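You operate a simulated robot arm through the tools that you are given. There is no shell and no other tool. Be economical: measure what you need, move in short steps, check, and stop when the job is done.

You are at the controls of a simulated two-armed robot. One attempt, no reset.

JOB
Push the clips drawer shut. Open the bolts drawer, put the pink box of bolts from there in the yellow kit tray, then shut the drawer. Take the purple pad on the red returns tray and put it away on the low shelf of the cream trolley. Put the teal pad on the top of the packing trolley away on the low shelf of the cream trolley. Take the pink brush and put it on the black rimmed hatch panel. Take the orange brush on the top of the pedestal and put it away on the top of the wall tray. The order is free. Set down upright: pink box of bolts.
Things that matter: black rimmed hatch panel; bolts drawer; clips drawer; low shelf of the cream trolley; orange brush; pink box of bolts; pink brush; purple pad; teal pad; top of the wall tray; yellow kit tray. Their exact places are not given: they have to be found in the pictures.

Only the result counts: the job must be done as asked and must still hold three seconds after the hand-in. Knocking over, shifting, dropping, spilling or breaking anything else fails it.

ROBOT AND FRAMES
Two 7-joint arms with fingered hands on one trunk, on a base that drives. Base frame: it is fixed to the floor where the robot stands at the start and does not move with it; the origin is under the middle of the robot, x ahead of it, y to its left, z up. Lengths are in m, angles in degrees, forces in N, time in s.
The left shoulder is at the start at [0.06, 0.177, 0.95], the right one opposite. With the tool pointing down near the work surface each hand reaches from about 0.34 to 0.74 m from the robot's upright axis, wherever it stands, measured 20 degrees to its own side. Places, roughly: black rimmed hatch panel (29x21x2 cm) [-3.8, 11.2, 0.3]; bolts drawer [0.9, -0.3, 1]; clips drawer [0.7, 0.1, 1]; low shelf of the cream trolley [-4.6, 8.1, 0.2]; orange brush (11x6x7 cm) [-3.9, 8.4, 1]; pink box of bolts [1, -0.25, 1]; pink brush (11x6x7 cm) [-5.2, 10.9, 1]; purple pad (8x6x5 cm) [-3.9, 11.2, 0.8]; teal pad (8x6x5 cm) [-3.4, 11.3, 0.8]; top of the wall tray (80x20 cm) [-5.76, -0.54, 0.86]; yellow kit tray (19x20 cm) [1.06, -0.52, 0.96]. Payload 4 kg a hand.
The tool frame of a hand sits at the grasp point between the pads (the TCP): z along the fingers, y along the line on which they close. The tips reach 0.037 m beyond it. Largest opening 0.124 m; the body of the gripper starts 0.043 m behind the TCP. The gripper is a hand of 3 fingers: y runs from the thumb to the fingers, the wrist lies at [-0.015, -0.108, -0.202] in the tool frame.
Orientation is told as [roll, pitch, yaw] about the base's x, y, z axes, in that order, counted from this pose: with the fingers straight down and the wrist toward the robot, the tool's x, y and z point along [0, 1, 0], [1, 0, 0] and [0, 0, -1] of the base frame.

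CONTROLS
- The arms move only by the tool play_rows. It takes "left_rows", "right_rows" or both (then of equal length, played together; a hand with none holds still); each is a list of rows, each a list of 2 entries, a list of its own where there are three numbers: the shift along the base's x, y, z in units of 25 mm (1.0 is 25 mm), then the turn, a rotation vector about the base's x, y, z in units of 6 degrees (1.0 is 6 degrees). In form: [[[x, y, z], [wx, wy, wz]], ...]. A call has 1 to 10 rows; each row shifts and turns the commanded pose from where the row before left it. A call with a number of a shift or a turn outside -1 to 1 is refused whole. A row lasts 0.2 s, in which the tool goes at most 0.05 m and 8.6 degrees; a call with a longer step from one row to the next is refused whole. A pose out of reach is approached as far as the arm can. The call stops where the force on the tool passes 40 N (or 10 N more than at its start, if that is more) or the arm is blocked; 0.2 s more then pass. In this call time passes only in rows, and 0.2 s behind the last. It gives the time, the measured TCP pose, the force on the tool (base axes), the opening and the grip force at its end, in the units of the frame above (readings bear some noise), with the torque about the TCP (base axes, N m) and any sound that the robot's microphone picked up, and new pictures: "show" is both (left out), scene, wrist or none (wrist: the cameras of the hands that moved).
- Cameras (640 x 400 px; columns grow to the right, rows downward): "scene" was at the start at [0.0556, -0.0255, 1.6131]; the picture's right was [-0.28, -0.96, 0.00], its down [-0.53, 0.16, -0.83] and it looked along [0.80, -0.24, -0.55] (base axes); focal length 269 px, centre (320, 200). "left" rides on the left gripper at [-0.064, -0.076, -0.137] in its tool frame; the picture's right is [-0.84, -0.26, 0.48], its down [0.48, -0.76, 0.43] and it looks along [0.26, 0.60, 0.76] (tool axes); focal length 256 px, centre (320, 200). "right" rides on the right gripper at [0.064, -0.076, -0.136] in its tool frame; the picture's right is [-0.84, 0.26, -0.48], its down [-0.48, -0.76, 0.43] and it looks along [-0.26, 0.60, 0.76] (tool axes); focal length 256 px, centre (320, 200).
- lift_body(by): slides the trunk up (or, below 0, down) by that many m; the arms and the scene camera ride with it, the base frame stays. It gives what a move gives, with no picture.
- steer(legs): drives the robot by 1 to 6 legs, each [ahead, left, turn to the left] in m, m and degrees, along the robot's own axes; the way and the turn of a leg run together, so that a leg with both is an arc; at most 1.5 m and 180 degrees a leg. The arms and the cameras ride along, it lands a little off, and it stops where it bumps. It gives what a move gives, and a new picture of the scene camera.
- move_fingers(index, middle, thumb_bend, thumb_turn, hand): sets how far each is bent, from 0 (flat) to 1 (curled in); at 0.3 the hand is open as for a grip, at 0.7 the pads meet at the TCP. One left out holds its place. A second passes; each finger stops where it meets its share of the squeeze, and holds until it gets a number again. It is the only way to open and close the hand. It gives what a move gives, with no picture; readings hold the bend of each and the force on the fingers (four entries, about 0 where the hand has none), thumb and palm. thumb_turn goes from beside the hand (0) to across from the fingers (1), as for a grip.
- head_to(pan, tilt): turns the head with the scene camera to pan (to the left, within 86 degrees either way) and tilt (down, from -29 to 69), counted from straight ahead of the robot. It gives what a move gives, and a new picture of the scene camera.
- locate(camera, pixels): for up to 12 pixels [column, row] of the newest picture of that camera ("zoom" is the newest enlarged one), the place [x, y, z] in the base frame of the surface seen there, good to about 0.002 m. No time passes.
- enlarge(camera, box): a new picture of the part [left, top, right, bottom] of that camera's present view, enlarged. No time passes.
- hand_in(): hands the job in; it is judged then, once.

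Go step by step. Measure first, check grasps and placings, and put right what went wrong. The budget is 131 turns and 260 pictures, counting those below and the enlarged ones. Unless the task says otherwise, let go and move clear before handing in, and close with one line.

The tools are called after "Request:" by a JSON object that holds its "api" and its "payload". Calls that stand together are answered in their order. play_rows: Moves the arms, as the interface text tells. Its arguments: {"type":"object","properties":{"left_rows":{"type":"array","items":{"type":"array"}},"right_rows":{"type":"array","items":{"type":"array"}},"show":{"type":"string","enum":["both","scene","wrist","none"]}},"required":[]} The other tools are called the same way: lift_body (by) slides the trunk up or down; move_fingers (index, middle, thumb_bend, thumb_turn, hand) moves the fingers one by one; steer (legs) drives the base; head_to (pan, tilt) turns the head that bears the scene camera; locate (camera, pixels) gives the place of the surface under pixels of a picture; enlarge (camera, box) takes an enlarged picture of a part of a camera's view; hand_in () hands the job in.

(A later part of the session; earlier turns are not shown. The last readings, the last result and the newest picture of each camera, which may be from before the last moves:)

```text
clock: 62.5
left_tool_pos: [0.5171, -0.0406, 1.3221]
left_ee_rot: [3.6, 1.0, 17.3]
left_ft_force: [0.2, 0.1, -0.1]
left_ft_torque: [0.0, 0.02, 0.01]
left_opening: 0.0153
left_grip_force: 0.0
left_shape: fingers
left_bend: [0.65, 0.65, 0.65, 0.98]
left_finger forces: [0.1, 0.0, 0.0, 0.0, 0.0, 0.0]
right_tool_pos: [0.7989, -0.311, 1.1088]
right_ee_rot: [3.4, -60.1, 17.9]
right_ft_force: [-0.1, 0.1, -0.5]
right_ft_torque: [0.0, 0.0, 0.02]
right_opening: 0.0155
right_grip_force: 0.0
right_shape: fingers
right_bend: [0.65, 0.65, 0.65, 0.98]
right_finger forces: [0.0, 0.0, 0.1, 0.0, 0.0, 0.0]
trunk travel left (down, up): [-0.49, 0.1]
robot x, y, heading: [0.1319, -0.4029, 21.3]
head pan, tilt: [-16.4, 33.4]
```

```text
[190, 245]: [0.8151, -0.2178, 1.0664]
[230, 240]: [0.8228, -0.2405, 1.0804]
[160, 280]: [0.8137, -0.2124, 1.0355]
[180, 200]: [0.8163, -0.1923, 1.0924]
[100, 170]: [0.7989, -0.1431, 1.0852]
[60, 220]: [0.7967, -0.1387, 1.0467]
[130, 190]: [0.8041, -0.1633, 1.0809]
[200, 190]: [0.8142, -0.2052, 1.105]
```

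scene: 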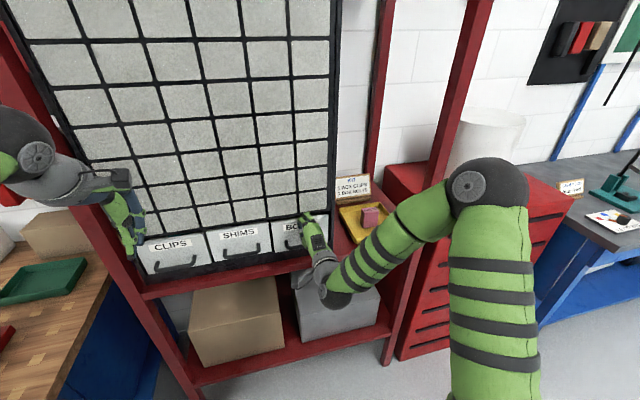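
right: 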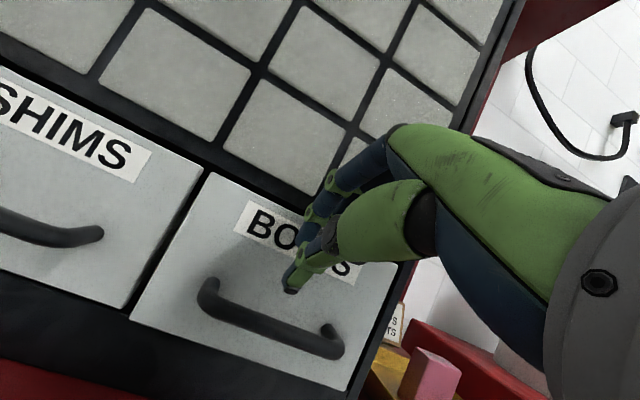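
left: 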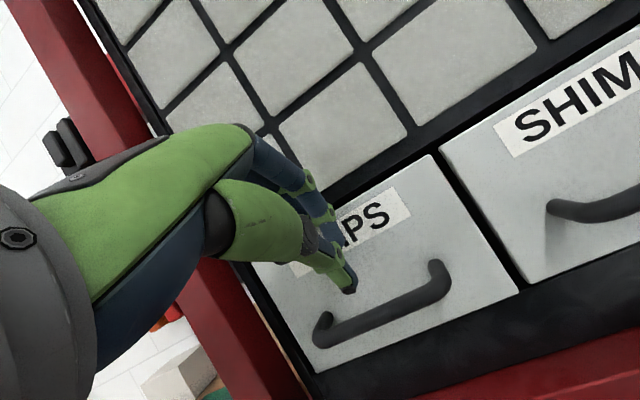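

11 mm are left. I push with the arm until it seats.

Request:
{"api": "play_rows", "payload": {"right_rows": [[[0.2, 0.08, 0], [0, 0, 0]], [[0.2, 0.08, 0], [0, 0, 0]], [[0.1, 0.04, 0], [0, 0, 0]], [[0.06, 0.02, 0], [0, 0, 0]]], "show": "wrist"}}

Request:
{"api": "locate", "payload": {"camera": "right", "pixels": [[190, 245], [230, 240], [160, 280], [60, 220], [130, 190], [200, 190]]}}

```text
clock: 63.5
left_tool_pos: [0.5176, -0.0421, 1.3229]
left_ee_rot: [3.5, 0.8, 17.3]
left_ft_force: [0.1, -0.6, 0.3]
left_ft_torque: [-0.01, -0.03, -0.03]
left_opening: 0.0154
left_grip_force: 0.1
left_shape: fingers
left_bend: [0.65, 0.65, 0.65, 0.98]
left_finger forces: [0.0, 0.0, 0.0, 0.0, 0.1, 0.0]
right_tool_pos: [0.8128, -0.3045, 1.11]
right_ee_rot: [3.5, -60.0, 17.9]
right_ft_force: [-5.7, -2.4, 2.5]
right_ft_torque: [0.01, -0.1, -0.07]
right_opening: 0.0146
right_grip_force: 2.7
right_shape: fingers
right_bend: [0.66, 0.66, 0.65, 0.98]
right_finger forces: [2.6, 3.9, 0.0, 0.0, 0.0, 0.1]
trunk travel left (down, up): [-0.49, 0.1]
robot x, y, heading: [0.1324, -0.4054, 21.3]
head pan, tilt: [-16.4, 33.4]
```

right: 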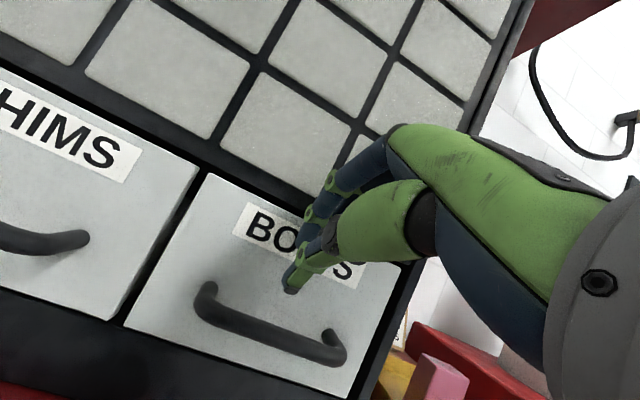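

```text
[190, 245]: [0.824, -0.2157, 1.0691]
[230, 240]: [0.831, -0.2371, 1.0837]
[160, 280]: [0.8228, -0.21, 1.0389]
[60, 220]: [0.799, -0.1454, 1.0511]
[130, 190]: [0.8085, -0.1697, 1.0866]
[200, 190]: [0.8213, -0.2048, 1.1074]
```

Request:
{"api": "play_rows", "payload": {"right_rows": [[[0.1, 0.04, 0], [0, 0, 0]], [[0.1, 0.04, 0], [0, 0, 0]], [[0.1, 0.04, 0], [0, 0, 0]]], "show": "wrist"}}

Request:
{"api": "locate", "payload": {"camera": "right", "pixels": [[190, 245], [230, 240], [160, 280], [60, 220], [130, 190], [200, 190]]}}

```text
clock: 64.3
left_tool_pos: [0.5141, -0.0422, 1.3242]
left_ee_rot: [3.4, 0.8, 17.3]
left_ft_force: [-0.2, -0.3, 0.8]
left_ft_torque: [0.01, -0.01, 0.01]
left_opening: 0.0152
left_grip_force: 0.1
left_shape: fingers
left_bend: [0.65, 0.65, 0.65, 0.98]
left_finger forces: [0.0, 0.1, 0.0, 0.1, 0.0, 0.0]
right_tool_pos: [0.8174, -0.3039, 1.112]
right_ee_rot: [3.5, -60.2, 17.8]
right_ft_force: [-26.4, -11.5, 11.7]
right_ft_torque: [0.2, -0.47, -0.16]
right_opening: 0.0102
right_grip_force: 14.8
right_shape: fingers
right_bend: [0.68, 0.72, 0.65, 0.98]
right_finger forces: [9.0, 20.7, 0.1, 0.1, 0.0, 0.0]
trunk travel left (down, up): [-0.49, 0.1]
robot x, y, heading: [0.1325, -0.4027, 21.2]
head pan, tilt: [-16.4, 33.4]
```

right: 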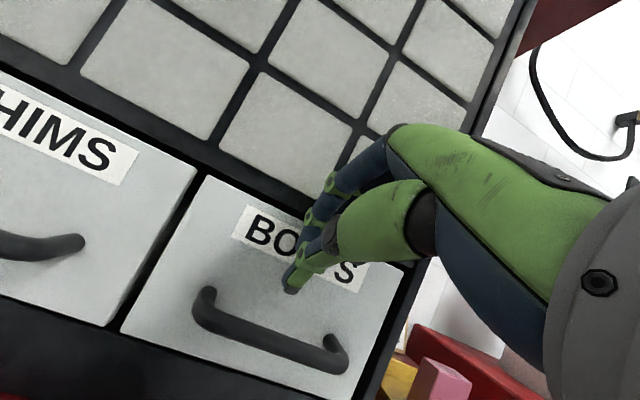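

```text
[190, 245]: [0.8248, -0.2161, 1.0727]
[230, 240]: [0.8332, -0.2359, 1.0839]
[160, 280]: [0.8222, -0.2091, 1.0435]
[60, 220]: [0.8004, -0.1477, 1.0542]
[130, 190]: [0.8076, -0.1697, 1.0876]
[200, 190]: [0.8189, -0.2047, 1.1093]
```

The bolts drawer is seated (26 N with no motion). I back off and check the clips and shims faces against it.

Request:
{"api": "steer", "payload": {"legs": [[-0.2, 0, 0]]}}

Request:
{"api": "enlarge", "payload": {"camera": "scene", "box": [130, 160, 330, 285]}}

Request:
{"api": "locate", "payload": {"camera": "zoom", "pixels": [[80, 120], [180, 180], [80, 190], [170, 105], [330, 90], [240, 170], [340, 150], [480, 100], [400, 140], [500, 125]]}}

```text
clock: 65.9
left_tool_pos: [0.3285, -0.1154, 1.3232]
left_ee_rot: [3.5, 0.7, 17.3]
left_ft_force: [-0.6, 0.3, -0.4]
left_ft_torque: [0.0, -0.02, -0.01]
left_opening: 0.0154
left_grip_force: 0.1
left_shape: fingers
left_bend: [0.65, 0.65, 0.65, 0.98]
left_finger forces: [0.0, 0.1, 0.1, 0.1, 0.0, 0.0]
right_tool_pos: [0.6299, -0.378, 1.1092]
right_ee_rot: [3.5, -60.2, 17.9]
right_ft_force: [-0.1, 0.0, -0.1]
right_ft_torque: [0.02, 0.01, -0.01]
right_opening: 0.0155
right_grip_force: 0.1
right_shape: fingers
right_bend: [0.65, 0.65, 0.65, 0.98]
right_finger forces: [0.0, 0.0, 0.0, 0.0, 0.0, 0.0]
trunk travel left (down, up): [-0.49, 0.1]
robot x, y, heading: [-0.0603, -0.4754, 21.3]
head pan, tilt: [-16.4, 33.4]
```

scene: 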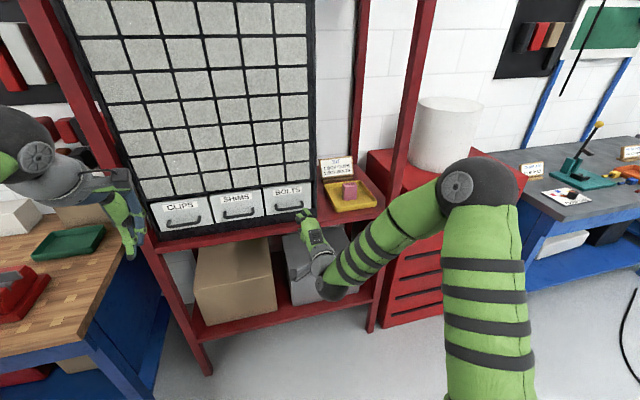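

```text
3.20 times, centred on (230, 222) of scene
```

zoom: 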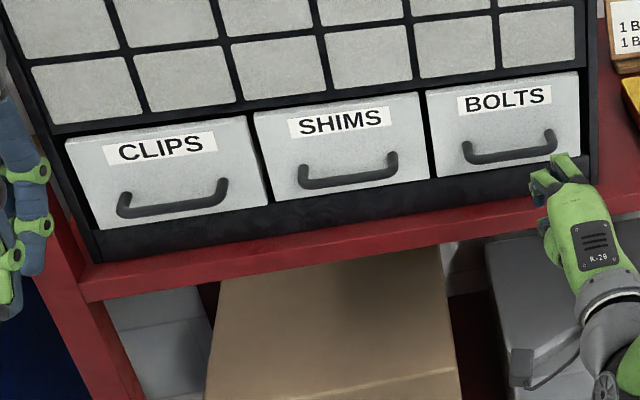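

```text
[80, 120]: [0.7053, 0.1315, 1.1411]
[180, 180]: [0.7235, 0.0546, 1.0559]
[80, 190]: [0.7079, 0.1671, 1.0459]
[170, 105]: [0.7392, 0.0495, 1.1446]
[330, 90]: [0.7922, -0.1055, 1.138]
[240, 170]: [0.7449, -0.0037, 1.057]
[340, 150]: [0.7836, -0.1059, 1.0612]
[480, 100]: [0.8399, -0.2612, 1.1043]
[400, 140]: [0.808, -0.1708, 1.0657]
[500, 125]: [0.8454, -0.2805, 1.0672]
```

All three drawer fronts are flush. Next I return the right hand to fingers-down and pull it in, then turn around to look over the room.

Request:
{"api": "play_rows", "payload": {"right_rows": [[[-0.4, -0.15, 0.7], [-0.37, 0.93, 0]], [[-0.4, -0.15, 0.7], [-0.37, 0.93, 0]], [[-0.4, -0.15, 0.7], [-0.37, 0.93, 0]], [[-0.4, -0.15, 0.7], [-0.37, 0.93, 0]], [[-0.4, -0.15, 0.7], [-0.37, 0.93, 0]], [[-0.4, -0.15, 0.7], [-0.37, 0.93, 0]], [[-0.4, -0.15, 0.7], [-0.37, 0.93, 0]], [[-0.4, -0.15, 0.7], [-0.37, 0.93, 0]], [[-0.4, -0.15, 0.7], [-0.37, 0.93, 0]], [[-0.4, -0.15, 0.7], [-0.37, 0.93, 0]]], "show": "none"}}

Request:
{"api": "steer", "payload": {"legs": [[-0.5, 0, 0], [0, 0, 105]]}}

Request:
{"api": "head_to", "payload": {"pan": 0, "tilt": 10}}

```text
clock: 68.1
left_tool_pos: [0.3287, -0.115, 1.3231]
left_ee_rot: [3.5, 0.8, 17.3]
left_ft_force: [0.6, 0.1, 0.0]
left_ft_torque: [0.0, -0.01, 0.01]
left_opening: 0.0155
left_grip_force: 0.1
left_shape: fingers
left_bend: [0.65, 0.65, 0.65, 0.98]
left_finger forces: [0.0, 0.1, 0.1, 0.0, 0.0, 0.0]
right_tool_pos: [0.5327, -0.4126, 1.2847]
right_ee_rot: [0.2, 0.1, 19.8]
right_ft_force: [0.1, -0.7, 0.6]
right_ft_torque: [0.01, -0.01, 0.02]
right_opening: 0.0156
right_grip_force: 0.0
right_shape: fingers
right_bend: [0.65, 0.65, 0.65, 0.98]
right_finger forces: [0.0, 0.0, 0.0, 0.1, 0.1, 0.0]
trunk travel left (down, up): [-0.49, 0.1]
robot x, y, heading: [-0.0576, -0.475, 21.2]
head pan, tilt: [-16.4, 33.4]
```

```text
clock: 70.8
left_tool_pos: [-0.0954, -0.2836, 1.3245]
left_ee_rot: [3.6, 0.9, 16.8]
left_ft_force: [0.6, -0.6, 0.0]
left_ft_torque: [-0.02, 0.01, 0.0]
left_opening: 0.0155
left_grip_force: 0.1
left_shape: fingers
left_bend: [0.65, 0.65, 0.65, 0.98]
left_finger forces: [0.0, 0.0, 0.0, 0.0, 0.1, 0.1]
right_tool_pos: [0.1068, -0.5838, 1.2857]
right_ee_rot: [0.2, 0.0, 19.3]
right_ft_force: [0.7, -0.2, -0.1]
right_ft_torque: [-0.01, 0.03, 0.02]
right_opening: 0.0155
right_grip_force: 0.0
right_shape: fingers
right_bend: [0.65, 0.65, 0.65, 0.98]
right_finger forces: [0.0, 0.0, 0.1, 0.1, 0.0, 0.1]
trunk travel left (down, up): [-0.49, 0.1]
robot x, y, heading: [-0.4853, -0.6395, 20.5]
head pan, tilt: [-16.4, 33.4]
stopped in leg 1: the robot was blocked; the commanded pose is now the measured one
```

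scene: 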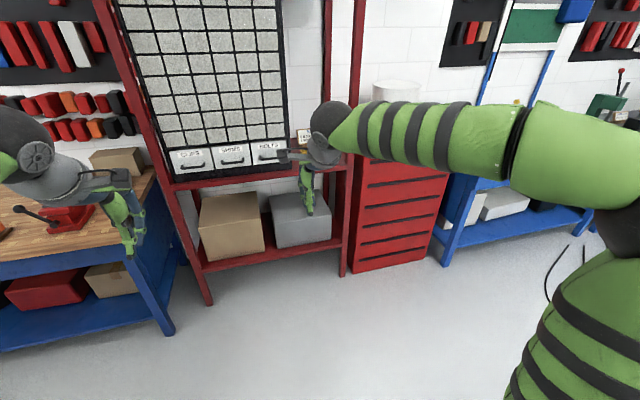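

```text
clock: 71.7
left_tool_pos: [-0.0962, -0.2838, 1.3244]
left_ee_rot: [3.5, 0.8, 16.7]
left_ft_force: [0.3, 0.1, -0.8]
left_ft_torque: [0.03, -0.01, 0.0]
left_opening: 0.0156
left_grip_force: 0.1
left_shape: fingers
left_bend: [0.65, 0.65, 0.65, 0.98]
left_finger forces: [0.0, 0.0, 0.0, 0.0, 0.0, 0.0]
right_tool_pos: [0.1042, -0.5837, 1.2863]
right_ee_rot: [0.2, -0.2, 19.4]
right_ft_force: [0.5, -0.4, -0.5]
right_ft_torque: [-0.01, -0.01, -0.01]
right_opening: 0.0158
right_grip_force: 0.1
right_shape: fingers
right_bend: [0.65, 0.65, 0.65, 0.98]
right_finger forces: [0.0, 0.0, 0.0, 0.0, 0.1, 0.0]
trunk travel left (down, up): [-0.49, 0.1]
robot x, y, heading: [-0.488, -0.6409, 20.6]
head pan, tilt: [0.0, 10.0]
```

scene: 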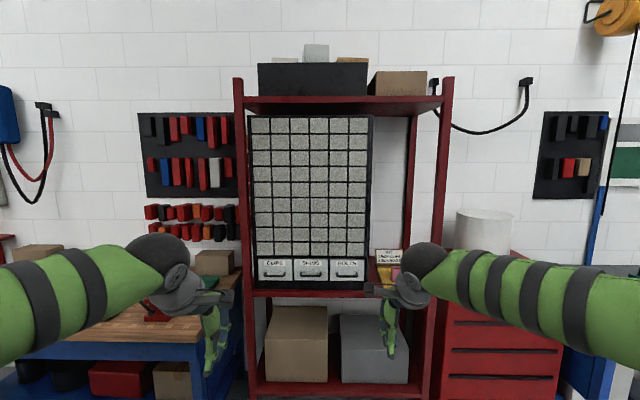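

Something behind blocked the drive. I move ahead a little and look to both sides before turning.

Request:
{"api": "steer", "payload": {"legs": [[0.12, 0, 0]]}}

Request:
{"api": "head_to", "payload": {"pan": 86, "tilt": 25}}

Request:
{"api": "head_to", "payload": {"pan": -86, "tilt": 25}}

```text
clock: 73.0
left_tool_pos: [0.0179, -0.2409, 1.3238]
left_ee_rot: [3.5, 0.9, 16.7]
left_ft_force: [0.7, 0.4, -0.6]
left_ft_torque: [-0.01, 0.02, 0.0]
left_opening: 0.0154
left_grip_force: 0.1
left_shape: fingers
left_bend: [0.65, 0.65, 0.65, 0.98]
left_finger forces: [0.1, 0.1, 0.0, 0.0, 0.0, 0.0]
right_tool_pos: [0.2183, -0.5411, 1.2858]
right_ee_rot: [0.2, -0.1, 19.5]
right_ft_force: [0.9, 0.4, 0.2]
right_ft_torque: [0.01, 0.01, 0.01]
right_opening: 0.0159
right_grip_force: 0.1
right_shape: fingers
right_bend: [0.65, 0.65, 0.65, 0.98]
right_finger forces: [0.0, 0.0, 0.0, 0.0, 0.0, 0.1]
trunk travel left (down, up): [-0.49, 0.1]
robot x, y, heading: [-0.3699, -0.5942, 20.5]
head pan, tilt: [0.0, 10.0]
```

scene: 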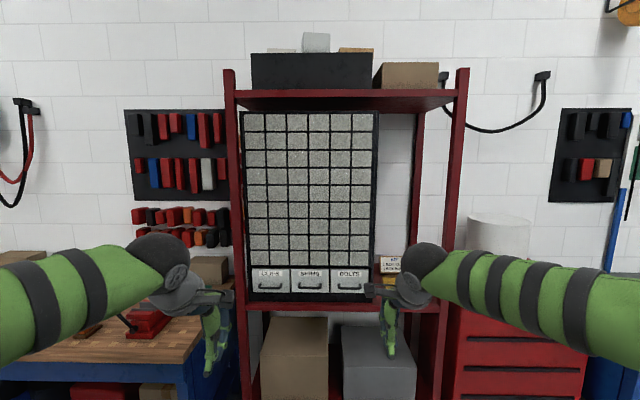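

```text
clock: 74.6
left_tool_pos: [0.017, -0.2423, 1.3229]
left_ee_rot: [3.6, 0.7, 16.8]
left_ft_force: [0.5, 0.3, 0.2]
left_ft_torque: [0.03, -0.03, 0.01]
left_opening: 0.0153
left_grip_force: 0.3
left_shape: fingers
left_bend: [0.65, 0.65, 0.65, 0.98]
left_finger forces: [0.2, 0.0, 0.0, 0.0, 0.1, 0.0]
right_tool_pos: [0.2177, -0.5411, 1.2867]
right_ee_rot: [0.3, -0.1, 19.3]
right_ft_force: [0.6, -0.4, 0.2]
right_ft_torque: [-0.01, 0.0, -0.01]
right_opening: 0.0155
right_grip_force: 0.0
right_shape: fingers
right_bend: [0.65, 0.65, 0.65, 0.98]
right_finger forces: [0.0, 0.1, 0.0, 0.0, 0.0, 0.0]
trunk travel left (down, up): [-0.49, 0.1]
robot x, y, heading: [-0.3708, -0.6012, 20.5]
head pan, tilt: [85.9, 25.0]
```

scene: 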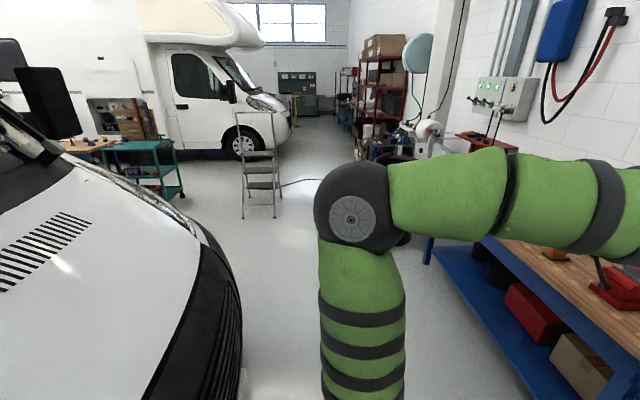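

```text
clock: 77.2
left_tool_pos: [0.0162, -0.2433, 1.3239]
left_ee_rot: [3.6, 0.8, 16.8]
left_ft_force: [-0.2, 0.0, -0.4]
left_ft_torque: [0.02, -0.01, 0.0]
left_opening: 0.0155
left_grip_force: 0.1
left_shape: fingers
left_bend: [0.65, 0.65, 0.65, 0.98]
left_finger forces: [0.0, 0.0, 0.0, 0.0, 0.1, 0.1]
right_tool_pos: [0.2184, -0.5418, 1.2866]
right_ee_rot: [0.1, -0.1, 19.4]
right_ft_force: [0.2, -0.4, 0.3]
right_ft_torque: [-0.01, -0.04, 0.0]
right_opening: 0.0151
right_grip_force: 0.0
right_shape: fingers
right_bend: [0.65, 0.65, 0.65, 0.98]
right_finger forces: [0.0, 0.0, 0.1, 0.1, 0.0, 0.0]
trunk travel left (down, up): [-0.49, 0.1]
robot x, y, heading: [-0.3719, -0.6017, 20.8]
head pan, tilt: [-85.9, 25.0]
```

scene: 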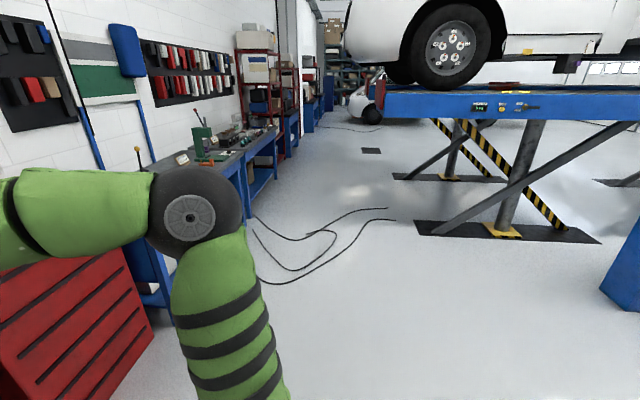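

Behind me is a van. The corridor runs to the left along the wall (heading about 111°). I look left and measure it.

Request:
{"api": "head_to", "payload": {"pan": 80, "tilt": 22}}

Request:
{"api": "locate", "payload": {"camera": "scene", "pixels": [[220, 330], [190, 240], [150, 195], [240, 220], [290, 200], [265, 240], [410, 260], [300, 160], [440, 300], [330, 130], [130, 180], [205, 300]]}}

```text
clock: 79.7
left_tool_pos: [0.0161, -0.2417, 1.3243]
left_ee_rot: [3.6, 0.9, 16.8]
left_ft_force: [0.3, -0.6, 0.0]
left_ft_torque: [-0.03, 0.0, 0.01]
left_opening: 0.0156
left_grip_force: 0.0
left_shape: fingers
left_bend: [0.65, 0.65, 0.65, 0.98]
left_finger forces: [0.0, 0.0, 0.0, 0.0, 0.0, 0.0]
right_tool_pos: [0.2177, -0.5411, 1.2868]
right_ee_rot: [0.2, -0.1, 19.4]
right_ft_force: [-0.4, -0.3, 0.7]
right_ft_torque: [0.01, 0.0, 0.0]
right_opening: 0.0155
right_grip_force: 0.0
right_shape: fingers
right_bend: [0.65, 0.65, 0.65, 0.98]
right_finger forces: [0.1, 0.0, 0.1, 0.1, 0.1, 0.1]
trunk travel left (down, up): [-0.49, 0.1]
robot x, y, heading: [-0.3698, -0.5956, 20.7]
head pan, tilt: [80.0, 22.0]
```

scene: 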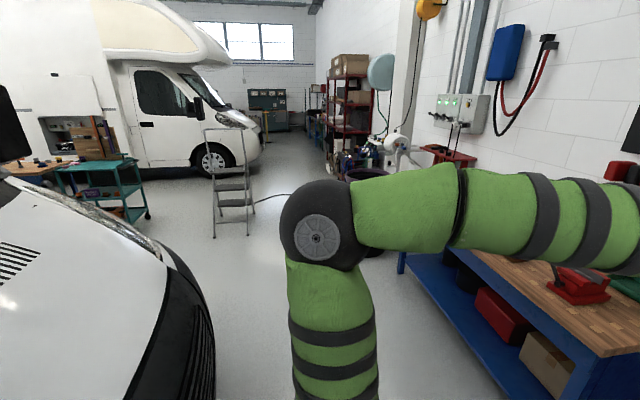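

```text
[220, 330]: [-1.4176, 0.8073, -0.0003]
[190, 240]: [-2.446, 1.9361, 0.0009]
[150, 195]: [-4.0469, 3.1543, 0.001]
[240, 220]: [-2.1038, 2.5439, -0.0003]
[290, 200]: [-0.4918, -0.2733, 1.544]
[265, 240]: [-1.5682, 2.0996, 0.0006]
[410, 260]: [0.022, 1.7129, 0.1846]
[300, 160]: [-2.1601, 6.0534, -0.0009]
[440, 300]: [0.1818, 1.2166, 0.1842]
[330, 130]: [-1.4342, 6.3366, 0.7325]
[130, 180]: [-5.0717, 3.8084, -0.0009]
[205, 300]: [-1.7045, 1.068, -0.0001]
```

The corridor is about 1.6 m wide between the van and the bench. I centre in it, turn left to about 111° and drive ahead.

Request:
{"api": "steer", "payload": {"legs": [[0.3, 0, 0], [0, 0, 90], [1.0, 0, 0]]}}

Request:
{"api": "head_to", "payload": {"pan": 0, "tilt": 20}}

```text
clock: 90.3
left_tool_pos: [-0.8188, 0.8223, 1.3237]
left_ee_rot: [3.5, 0.8, 107.5]
left_ft_force: [0.6, 0.9, 0.7]
left_ft_torque: [0.0, 0.01, 0.01]
left_opening: 0.0155
left_grip_force: 0.0
left_shape: fingers
left_bend: [0.65, 0.65, 0.65, 0.98]
left_finger forces: [0.0, 0.1, 0.0, 0.1, 0.0, 0.1]
right_tool_pos: [-0.5235, 1.0271, 1.286]
right_ee_rot: [0.2, -0.1, 110.2]
right_ft_force: [0.1, 0.5, 0.0]
right_ft_torque: [0.04, 0.0, -0.02]
right_opening: 0.0156
right_grip_force: 0.1
right_shape: fingers
right_bend: [0.65, 0.65, 0.65, 0.98]
right_finger forces: [0.1, 0.1, 0.0, 0.1, 0.0, 0.0]
trunk travel left (down, up): [-0.49, 0.1]
robot x, y, heading: [-0.4563, 0.4376, 111.5]
head pan, tilt: [80.0, 22.0]
```

scene: 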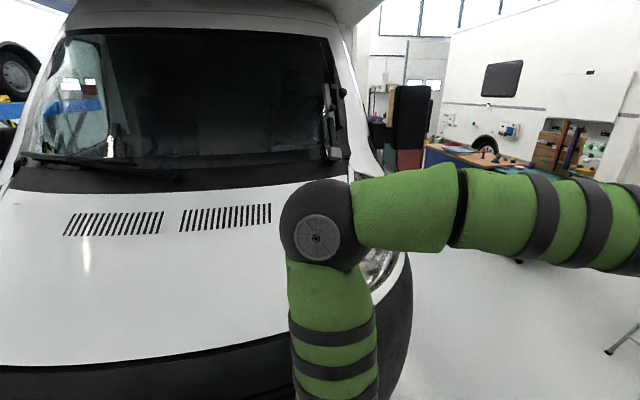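

```text
clock: 91.9
left_tool_pos: [-0.8184, 0.8206, 1.3246]
left_ee_rot: [3.5, 0.8, 107.6]
left_ft_force: [-0.3, -0.2, 0.0]
left_ft_torque: [0.03, 0.01, 0.02]
left_opening: 0.0157
left_grip_force: 0.1
left_shape: fingers
left_bend: [0.65, 0.65, 0.65, 0.98]
left_finger forces: [0.0, 0.0, 0.0, 0.0, 0.0, 0.0]
right_tool_pos: [-0.5218, 1.0279, 1.287]
right_ee_rot: [0.1, -0.1, 110.2]
right_ft_force: [-0.8, 0.4, -0.2]
right_ft_torque: [-0.02, 0.01, -0.02]
right_opening: 0.0157
right_grip_force: 0.1
right_shape: fingers
right_bend: [0.65, 0.65, 0.65, 0.98]
right_finger forces: [0.0, 0.1, 0.1, 0.0, 0.1, 0.0]
trunk travel left (down, up): [-0.49, 0.1]
robot x, y, heading: [-0.4576, 0.4383, 111.6]
head pan, tilt: [0.0, 20.0]
```

scene: 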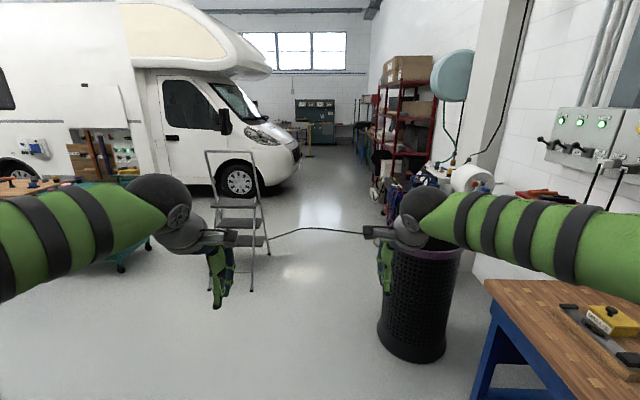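

A step ladder stands to the left ahead and a black bin to the right, with a cable between them. I measure the gap.

Request:
{"api": "locate", "payload": {"camera": "scene", "pixels": [[380, 340], [385, 260], [268, 250], [253, 290], [320, 229], [290, 234], [355, 231], [300, 170], [340, 160], [385, 220], [370, 150], [310, 120]]}}

Request:
{"api": "enlarge", "payload": {"camera": "scene", "box": [180, 70, 500, 270]}}

```text
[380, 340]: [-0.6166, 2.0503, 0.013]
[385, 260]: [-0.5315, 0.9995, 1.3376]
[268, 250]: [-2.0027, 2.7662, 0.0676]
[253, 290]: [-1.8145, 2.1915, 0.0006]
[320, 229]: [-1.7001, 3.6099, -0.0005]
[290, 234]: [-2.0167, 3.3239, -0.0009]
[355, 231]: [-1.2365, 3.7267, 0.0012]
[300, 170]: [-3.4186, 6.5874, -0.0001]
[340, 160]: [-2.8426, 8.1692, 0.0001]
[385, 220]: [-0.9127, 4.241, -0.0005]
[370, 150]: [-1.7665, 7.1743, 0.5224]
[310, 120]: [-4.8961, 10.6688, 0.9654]
```

```text
2.00 times, centred on (340, 170) of scene
```

zoom: 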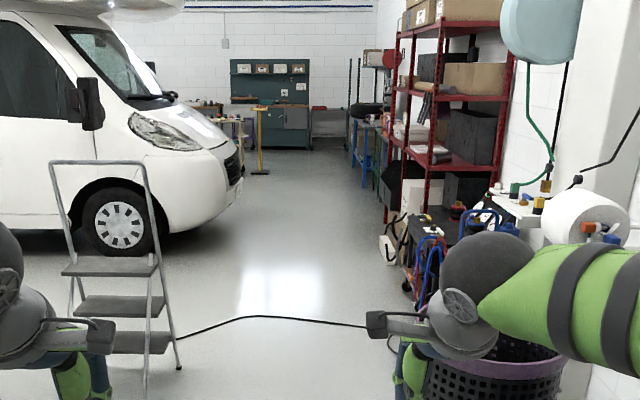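

The gap is about 1.0 m wide, centred near f=-0.35. I shift left slightly and drive through.

Request:
{"api": "steer", "payload": {"legs": [[0.3, 0.07, -0.4], [1.2, 0, 0], [1.4, 0, 0]]}}

```text
clock: 106.3
left_tool_pos: [-1.8234, 3.5709, 1.3238]
left_ee_rot: [3.5, 0.8, 102.8]
left_ft_force: [0.4, 0.4, -0.9]
left_ft_torque: [0.0, 0.03, 0.03]
left_opening: 0.0157
left_grip_force: 0.1
left_shape: fingers
left_bend: [0.65, 0.65, 0.65, 0.98]
left_finger forces: [0.0, 0.0, 0.1, 0.1, 0.0, 0.0]
right_tool_pos: [-1.5121, 3.7509, 1.2841]
right_ee_rot: [0.2, -0.1, 105.3]
right_ft_force: [-0.6, 0.6, -0.5]
right_ft_torque: [0.03, 0.0, -0.06]
right_opening: 0.0156
right_grip_force: 0.1
right_shape: fingers
right_bend: [0.65, 0.65, 0.65, 0.98]
right_finger forces: [0.1, 0.0, 0.0, 0.1, 0.0, 0.0]
trunk travel left (down, up): [-0.49, 0.1]
robot x, y, heading: [-1.4912, 3.1596, 106.7]
head pan, tilt: [0.0, 20.0]
```

scene: 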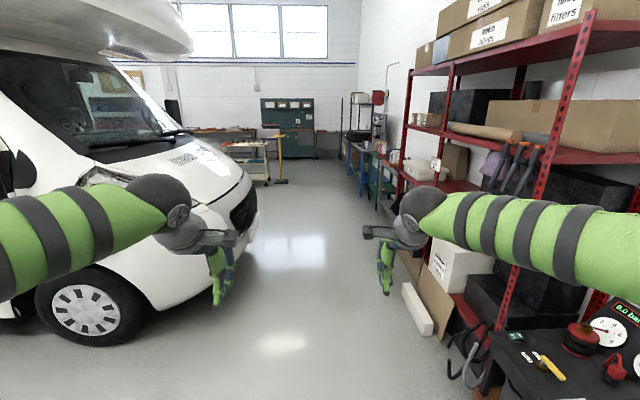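

Through the gap. I measure the next stretch between the camper and the red shelf.

Request:
{"api": "locate", "payload": {"camera": "scene", "pixels": [[405, 300], [432, 335], [255, 235], [220, 285], [150, 330], [345, 195], [380, 210], [300, 180], [270, 185], [240, 205], [345, 160], [283, 150]]}}

Request:
{"api": "enlarge", "payload": {"camera": "scene", "box": [190, 80, 430, 230]}}

```text
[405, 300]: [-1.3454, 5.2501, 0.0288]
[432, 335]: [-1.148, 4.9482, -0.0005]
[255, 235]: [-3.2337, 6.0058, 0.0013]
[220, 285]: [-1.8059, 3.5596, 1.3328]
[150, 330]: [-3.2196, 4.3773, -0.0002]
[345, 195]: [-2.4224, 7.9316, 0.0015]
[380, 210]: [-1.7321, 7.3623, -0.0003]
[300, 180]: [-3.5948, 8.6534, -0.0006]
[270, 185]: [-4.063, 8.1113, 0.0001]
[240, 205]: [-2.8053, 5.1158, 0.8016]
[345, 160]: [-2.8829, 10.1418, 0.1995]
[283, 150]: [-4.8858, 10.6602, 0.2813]
```

```text
2.67 times, centred on (310, 155) of scene
```

zoom: 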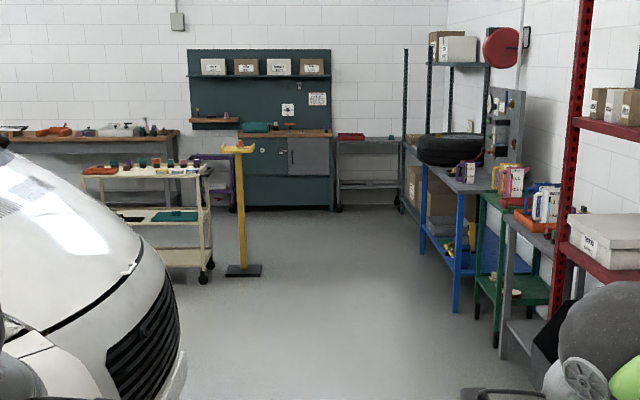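

I see the cream trolley and the yellow pedestal with a brush on it, left ahead. I correct heading and drive closer.

Request:
{"api": "steer", "payload": {"legs": [[0, 0, 4.5], [1.3, 0, 0], [1.3, 0, 0]]}}

Request:
{"api": "steer", "payload": {"legs": [[1.2, 0, 0]]}}

```text
clock: 119.5
left_tool_pos: [-2.7908, 5.9891, 1.3243]
left_ee_rot: [3.5, 0.8, 106.4]
left_ft_force: [-0.6, -0.2, 0.3]
left_ft_torque: [0.04, -0.02, 0.01]
left_opening: 0.0156
left_grip_force: 0.0
left_shape: fingers
left_bend: [0.65, 0.65, 0.65, 0.98]
left_finger forces: [0.0, 0.0, 0.0, 0.0, 0.1, 0.1]
right_tool_pos: [-2.4903, 6.1871, 1.2865]
right_ee_rot: [0.1, -0.1, 109.0]
right_ft_force: [-0.3, -0.1, 0.0]
right_ft_torque: [-0.03, -0.01, 0.0]
right_opening: 0.0156
right_grip_force: 0.1
right_shape: fingers
right_bend: [0.65, 0.65, 0.65, 0.98]
right_finger forces: [0.1, 0.0, 0.0, 0.1, 0.0, 0.0]
trunk travel left (down, up): [-0.49, 0.1]
robot x, y, heading: [-2.4381, 5.6, 110.3]
head pan, tilt: [0.0, 20.0]
```

scene: 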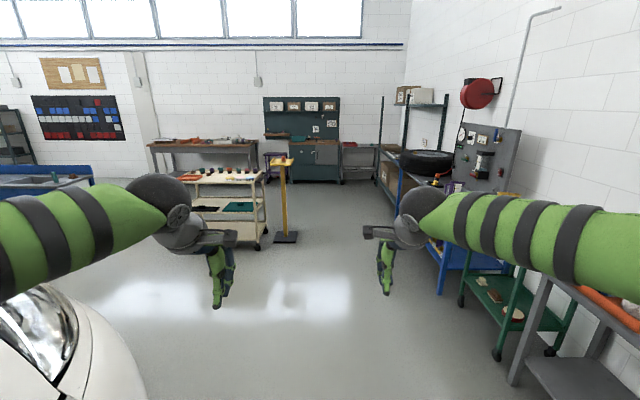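

```text
clock: 125.8
left_tool_pos: [-3.259, 7.135, 1.3242]
left_ee_rot: [3.5, 0.8, 108.7]
left_ft_force: [-0.4, 0.8, 0.7]
left_ft_torque: [0.0, 0.02, 0.0]
left_opening: 0.0155
left_grip_force: 0.1
left_shape: fingers
left_bend: [0.65, 0.65, 0.65, 0.98]
left_finger forces: [0.1, 0.0, 0.0, 0.0, 0.0, 0.0]
right_tool_pos: [-2.966, 7.3459, 1.2851]
right_ee_rot: [0.2, -0.1, 111.1]
right_ft_force: [0.4, -0.2, 0.8]
right_ft_torque: [-0.02, -0.01, -0.02]
right_opening: 0.0156
right_grip_force: 0.0
right_shape: fingers
right_bend: [0.65, 0.65, 0.65, 0.98]
right_finger forces: [0.1, 0.1, 0.1, 0.0, 0.1, 0.1]
trunk travel left (down, up): [-0.49, 0.1]
robot x, y, heading: [-2.8903, 6.7587, 112.4]
head pan, tilt: [0.0, 20.0]
```

scene: 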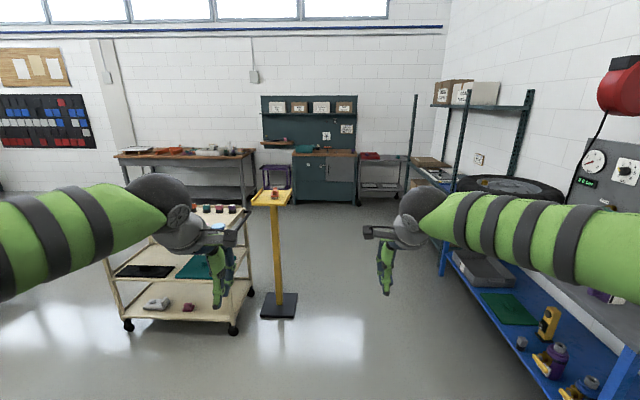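

Now I can see the trolley, its low shelf (items at (155,303) and (190,305)), the pedestal and the far bench. I zoom in on both areas.

Request:
{"api": "enlarge", "payload": {"camera": "scene", "box": [90, 180, 310, 345]}}

Request:
{"api": "locate", "payload": {"camera": "scene", "pixels": [[272, 195], [275, 200], [120, 305], [232, 312], [155, 303], [189, 307], [170, 290], [280, 305], [210, 300], [235, 290], [150, 270]]}}

Request:
{"api": "enlarge", "payload": {"camera": "scene", "box": [240, 90, 460, 220]}}

```text
2.42 times, centred on (200, 262) of scene
```

zoom: 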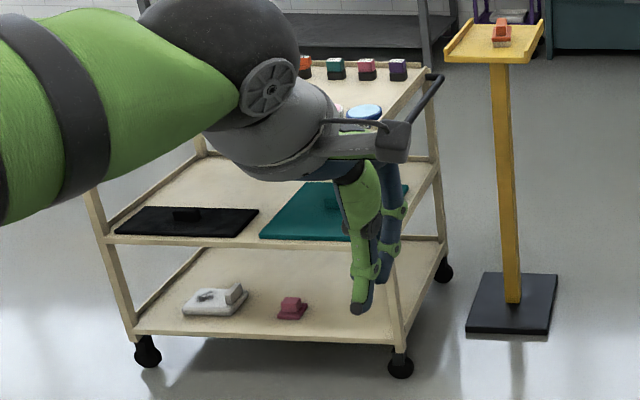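

```text
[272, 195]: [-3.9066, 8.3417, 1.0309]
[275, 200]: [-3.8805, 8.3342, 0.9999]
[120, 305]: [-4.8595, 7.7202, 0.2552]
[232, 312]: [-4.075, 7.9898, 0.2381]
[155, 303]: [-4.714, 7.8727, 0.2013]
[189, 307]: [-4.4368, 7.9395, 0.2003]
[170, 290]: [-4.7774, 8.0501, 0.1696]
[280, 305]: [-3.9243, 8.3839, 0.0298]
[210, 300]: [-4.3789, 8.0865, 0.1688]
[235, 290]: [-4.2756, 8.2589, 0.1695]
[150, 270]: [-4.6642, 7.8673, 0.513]
```

```text
2.91 times, centred on (350, 155) of scene
```

zoom: 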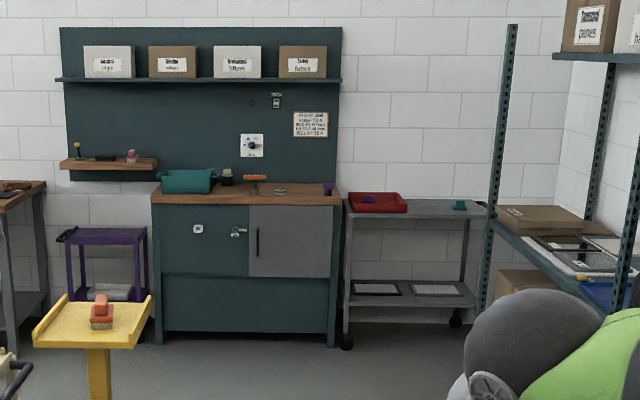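

The packing trolley stands at the far wall right of the green cabinet, with the red tray and purple pad, the teal pad, and panels on its low shelf. The pink brush is on the wooden ledge. I measure the passage and targets.

Request:
{"api": "locate", "payload": {"camera": "scene", "pixels": [[440, 275], [525, 370], [432, 185], [262, 318], [297, 318], [355, 200], [365, 180], [410, 180]]}}

Request:
{"api": "locate", "payload": {"camera": "zoom", "pixels": [[131, 155], [105, 170], [100, 235], [368, 200], [459, 205], [378, 288], [435, 290], [350, 340], [335, 330], [460, 320], [485, 215], [345, 220]]}}

```text
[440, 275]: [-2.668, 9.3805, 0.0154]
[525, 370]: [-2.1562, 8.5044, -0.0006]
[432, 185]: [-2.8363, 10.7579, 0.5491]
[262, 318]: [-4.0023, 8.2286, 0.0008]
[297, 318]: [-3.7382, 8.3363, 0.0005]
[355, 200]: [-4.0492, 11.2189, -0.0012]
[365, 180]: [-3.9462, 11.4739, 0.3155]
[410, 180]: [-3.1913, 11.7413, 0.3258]
```

```text
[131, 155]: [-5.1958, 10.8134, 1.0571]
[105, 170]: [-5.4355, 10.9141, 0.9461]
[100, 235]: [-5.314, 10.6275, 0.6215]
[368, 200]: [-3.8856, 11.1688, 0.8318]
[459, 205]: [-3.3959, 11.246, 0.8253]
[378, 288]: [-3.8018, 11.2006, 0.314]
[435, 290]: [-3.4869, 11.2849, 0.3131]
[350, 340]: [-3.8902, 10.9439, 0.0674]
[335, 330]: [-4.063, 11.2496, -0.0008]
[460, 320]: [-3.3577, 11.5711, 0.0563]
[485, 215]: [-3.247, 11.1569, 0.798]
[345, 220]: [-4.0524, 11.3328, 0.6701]
```

The passage is clear (f from -0.47 to 0.9). I drive past the pedestal on its right side, then over to the ledge with the pink brush.

Request:
{"api": "steer", "payload": {"legs": [[0, 0, -1.2], [1.2, -0.2, 0], [1.4, 0, 0], [0.85, 0.65, 0]]}}

Request:
{"api": "head_to", "payload": {"pan": 10, "tilt": 30}}

```text
clock: 143.4
left_tool_pos: [-4.7782, 10.1339, 1.3231]
left_ee_rot: [3.5, 0.8, 105.2]
left_ft_force: [0.2, 0.9, 0.7]
left_ft_torque: [0.02, -0.01, -0.02]
left_opening: 0.0156
left_grip_force: 0.0
left_shape: fingers
left_bend: [0.65, 0.65, 0.65, 0.98]
left_finger forces: [0.0, 0.0, 0.0, 0.0, 0.0, 0.0]
right_tool_pos: [-4.4722, 10.3267, 1.2859]
right_ee_rot: [0.2, -0.1, 107.8]
right_ft_force: [0.2, -0.4, -0.2]
right_ft_torque: [-0.01, 0.0, 0.01]
right_opening: 0.0156
right_grip_force: 0.0
right_shape: fingers
right_bend: [0.65, 0.65, 0.65, 0.98]
right_finger forces: [0.1, 0.1, 0.0, 0.0, 0.0, 0.0]
trunk travel left (down, up): [-0.49, 0.1]
robot x, y, heading: [-4.4305, 9.7331, 108.9]
head pan, tilt: [0.0, 20.0]
```

scene: 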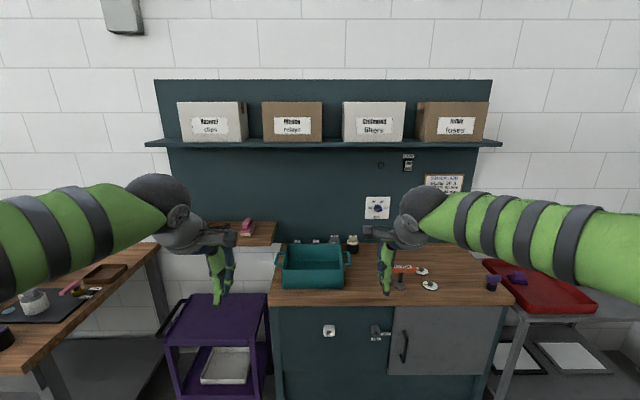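

```text
clock: 144.1
left_tool_pos: [-4.7789, 10.133, 1.3264]
left_ee_rot: [3.5, 0.8, 105.2]
left_ft_force: [0.2, 0.0, 0.1]
left_ft_torque: [-0.02, 0.0, -0.01]
left_opening: 0.0154
left_grip_force: 0.0
left_shape: fingers
left_bend: [0.65, 0.65, 0.65, 0.98]
left_finger forces: [0.0, 0.0, 0.0, 0.1, 0.0, 0.1]
right_tool_pos: [-4.4752, 10.3271, 1.2876]
right_ee_rot: [0.2, -0.2, 107.8]
right_ft_force: [0.1, 0.6, 0.2]
right_ft_torque: [0.02, -0.02, 0.01]
right_opening: 0.0154
right_grip_force: 0.2
right_shape: fingers
right_bend: [0.65, 0.65, 0.65, 0.98]
right_finger forces: [0.0, 0.0, 0.1, 0.0, 0.0, 0.0]
trunk travel left (down, up): [-0.49, 0.1]
robot x, y, heading: [-4.4314, 9.7354, 109.1]
head pan, tilt: [10.0, 30.0]
```

scene: 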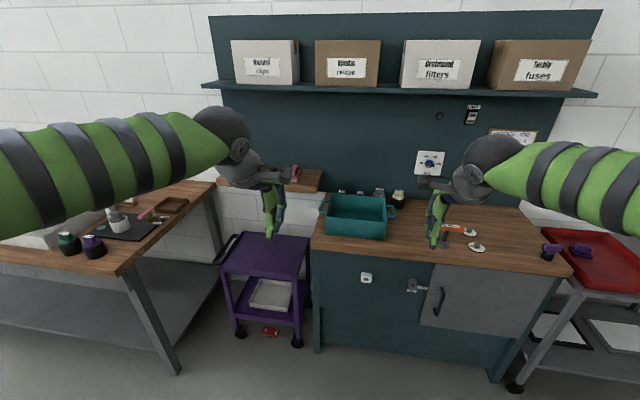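

Request:
{"api": "enlarge", "payload": {"camera": "scene", "box": [210, 140, 350, 260]}}

Request:
{"api": "locate", "payload": {"camera": "zoom", "pixels": [[390, 155], [400, 130], [420, 170], [470, 205], [440, 175], [500, 155], [380, 185], [120, 205], [100, 150]]}}

Request:
{"api": "enlarge", "payload": {"camera": "left", "box": [160, 0, 640, 300]}}

```text
3.33 times, centred on (280, 200) of scene
```

zoom: 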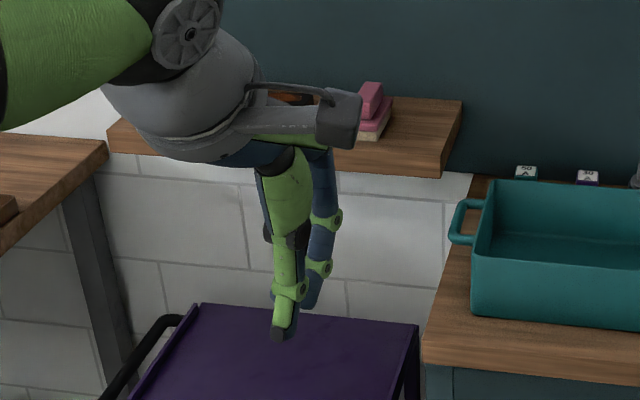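

```text
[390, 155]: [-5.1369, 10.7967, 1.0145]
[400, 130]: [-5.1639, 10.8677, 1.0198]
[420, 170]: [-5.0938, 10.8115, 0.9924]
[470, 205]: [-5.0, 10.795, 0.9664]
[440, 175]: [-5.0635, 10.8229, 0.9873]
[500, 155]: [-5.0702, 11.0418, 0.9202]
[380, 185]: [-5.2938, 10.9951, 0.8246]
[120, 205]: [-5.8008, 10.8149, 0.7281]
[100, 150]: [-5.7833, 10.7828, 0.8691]
```

```text
1.33 times, centred on (400, 150) of left
```

zoom: 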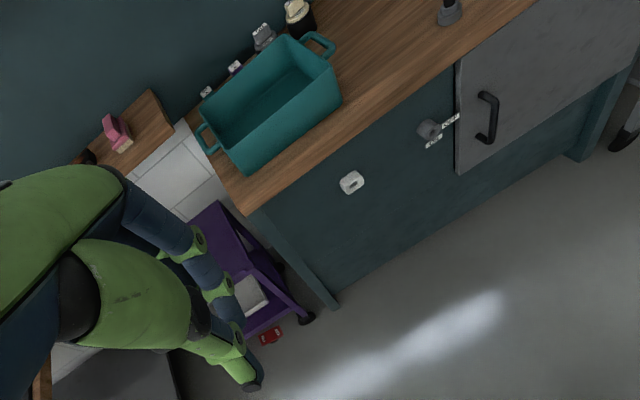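

Request:
{"api": "locate", "payload": {"camera": "zoom", "pixels": [[107, 120], [112, 132], [120, 125], [125, 143], [105, 140], [150, 130], [155, 95], [130, 160], [85, 160], [180, 135]]}}

Request:
{"api": "enlarge", "payload": {"camera": "left", "box": [210, 50, 330, 130]}}

```text
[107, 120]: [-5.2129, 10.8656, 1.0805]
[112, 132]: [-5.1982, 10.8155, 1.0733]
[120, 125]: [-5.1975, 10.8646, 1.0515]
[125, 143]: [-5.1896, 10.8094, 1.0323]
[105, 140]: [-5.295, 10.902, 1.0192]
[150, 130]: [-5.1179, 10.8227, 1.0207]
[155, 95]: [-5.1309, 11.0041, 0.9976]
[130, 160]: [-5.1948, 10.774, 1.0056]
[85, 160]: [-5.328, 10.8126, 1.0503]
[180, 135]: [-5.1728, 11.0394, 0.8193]
```

```text
5.00 times, centred on (270, 90) of left
```

zoom: 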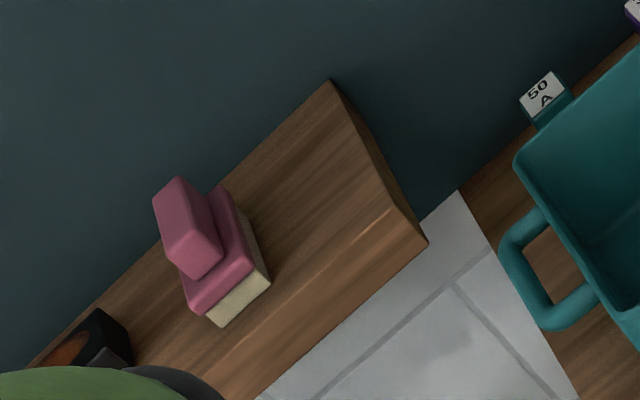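

The pink brush lies lengthwise toward the wall, with its narrow handle on top (z≈1.05–1.08) and the ledge at about 1.02. I check floor clearances for standing there.

Request:
{"api": "locate", "payload": {"camera": "scene", "pixels": [[240, 335], [297, 343], [318, 350], [490, 375], [270, 332], [222, 270], [305, 260], [230, 240], [175, 365], [120, 265], [330, 225]]}}

```text
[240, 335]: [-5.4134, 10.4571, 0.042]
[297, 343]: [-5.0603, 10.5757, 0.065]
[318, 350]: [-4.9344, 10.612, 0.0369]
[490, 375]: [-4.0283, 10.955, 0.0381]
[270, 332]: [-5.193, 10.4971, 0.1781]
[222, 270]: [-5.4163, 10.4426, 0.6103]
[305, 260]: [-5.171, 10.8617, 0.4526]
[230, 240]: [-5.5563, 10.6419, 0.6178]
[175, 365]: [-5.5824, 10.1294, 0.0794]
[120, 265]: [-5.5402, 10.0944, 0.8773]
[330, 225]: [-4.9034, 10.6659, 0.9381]
```

I turn the left hand 90° for a grip across the brush's width and pull the right hand in, before moving up.

Request:
{"api": "move_fingers", "payload": {"hand": "left", "index": 0.3, "middle": 0.3, "thumb_bend": 0.3}}

Request:
{"api": "play_rows", "payload": {"left_rows": [[[0, 0, 0], [0, 0, -1]], [[0, 0, 0], [0, 0, -1]], [[0, 0, 0], [0, 0, -1]], [[0, 0, 0], [0, 0, -1]], [[0, 0, 0], [0, 0, -1]], [[0, 0, 0], [0, 0, -1]], [[0, 0, 0], [0, 0, -1]], [[0, 0, 0], [0, 0, -1]], [[0, 0, 0], [0, 0, -1]], [[0, 0, 0], [0, 0, -1]]], "right_rows": [[[0.2, -0.55, 0], [0, 0, 0]], [[0.2, -0.55, 0], [0, 0, 0]], [[0.2, -0.55, 0], [0, 0, 0]], [[0.2, -0.55, 0], [0, 0, 0]], [[0.2, -0.55, 0], [0, 0, 0]], [[0.2, -0.55, 0], [0, 0, 0]], [[0.2, -0.55, 0], [0, 0, 0]], [[0.2, -0.55, 0], [0, 0, 0]], [[0.2, -0.55, 0], [0, 0, 0]], [[0.2, -0.55, 0], [0, 0, 0]]], "show": "none"}}

Request:
{"api": "play_rows", "payload": {"left_rows": [[[0, 0, 0], [0, 0, -1]], [[0, 0, 0], [0, 0, -1]], [[0, 0, 0], [0, 0, -1]], [[0, 0, 0], [0, 0, -1]], [[0, 0, 0], [0, 0, -0.8]]], "show": "scene"}}

```text
clock: 145.1
left_tool_pos: [-4.7785, 10.1342, 1.3246]
left_ee_rot: [3.6, 0.8, 105.2]
left_ft_force: [0.4, 0.4, -0.3]
left_ft_torque: [0.04, 0.01, 0.02]
left_opening: 0.1233
left_grip_force: 0.0
left_shape: fingers
left_bend: [0.3, 0.3, 0.3, 0.98]
left_finger forces: [0.0, 0.0, 0.0, 0.0, 0.0, 0.0]
right_tool_pos: [-4.4737, 10.327, 1.2864]
right_ee_rot: [0.3, -0.1, 107.8]
right_ft_force: [1.1, -0.2, 0.4]
right_ft_torque: [0.03, 0.03, 0.01]
right_opening: 0.0156
right_grip_force: 0.0
right_shape: fingers
right_bend: [0.65, 0.65, 0.65, 0.98]
right_finger forces: [0.1, 0.0, 0.0, 0.0, 0.0, 0.0]
trunk travel left (down, up): [-0.49, 0.1]
robot x, y, heading: [-4.4333, 9.7349, 109.0]
head pan, tilt: [10.0, 30.0]
```

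```text
clock: 147.3
left_tool_pos: [-4.7777, 10.1341, 1.3245]
left_ee_rot: [3.6, 0.9, 45.1]
left_ft_force: [0.1, -0.1, 0.7]
left_ft_torque: [0.02, 0.02, 0.03]
left_opening: 0.1233
left_grip_force: 0.0
left_shape: fingers
left_bend: [0.3, 0.3, 0.3, 0.98]
left_finger forces: [0.1, 0.0, 0.1, 0.0, 0.0, 0.1]
right_tool_pos: [-4.4241, 10.1896, 1.2874]
right_ee_rot: [0.3, -0.2, 107.8]
right_ft_force: [-0.9, -0.4, -0.6]
right_ft_torque: [0.01, 0.01, 0.03]
right_opening: 0.0157
right_grip_force: 0.0
right_shape: fingers
right_bend: [0.65, 0.65, 0.65, 0.98]
right_finger forces: [0.1, 0.0, 0.1, 0.0, 0.0, 0.1]
trunk travel left (down, up): [-0.49, 0.1]
robot x, y, heading: [-4.4331, 9.7349, 108.9]
head pan, tilt: [10.0, 30.0]
```

```text
clock: 148.5
left_tool_pos: [-4.7787, 10.1336, 1.3242]
left_ee_rot: [3.6, 0.7, 16.5]
left_ft_force: [0.5, 0.2, 0.0]
left_ft_torque: [-0.02, 0.02, 0.01]
left_opening: 0.1231
left_grip_force: 0.0
left_shape: fingers
left_bend: [0.3, 0.3, 0.3, 0.98]
left_finger forces: [0.1, 0.0, 0.0, 0.0, 0.0, 0.2]
right_tool_pos: [-4.4242, 10.1901, 1.2872]
right_ee_rot: [0.2, -0.1, 107.8]
right_ft_force: [-0.3, 0.0, 1.2]
right_ft_torque: [0.0, -0.02, 0.01]
right_opening: 0.0157
right_grip_force: 0.0
right_shape: fingers
right_bend: [0.65, 0.65, 0.65, 0.98]
right_finger forces: [0.0, 0.0, 0.1, 0.0, 0.0, 0.0]
trunk travel left (down, up): [-0.49, 0.1]
robot x, y, heading: [-4.4316, 9.7367, 109.3]
head pan, tilt: [10.0, 30.0]
```

scene: 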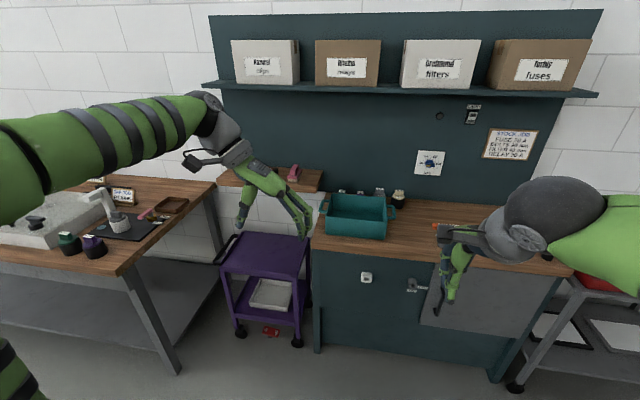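

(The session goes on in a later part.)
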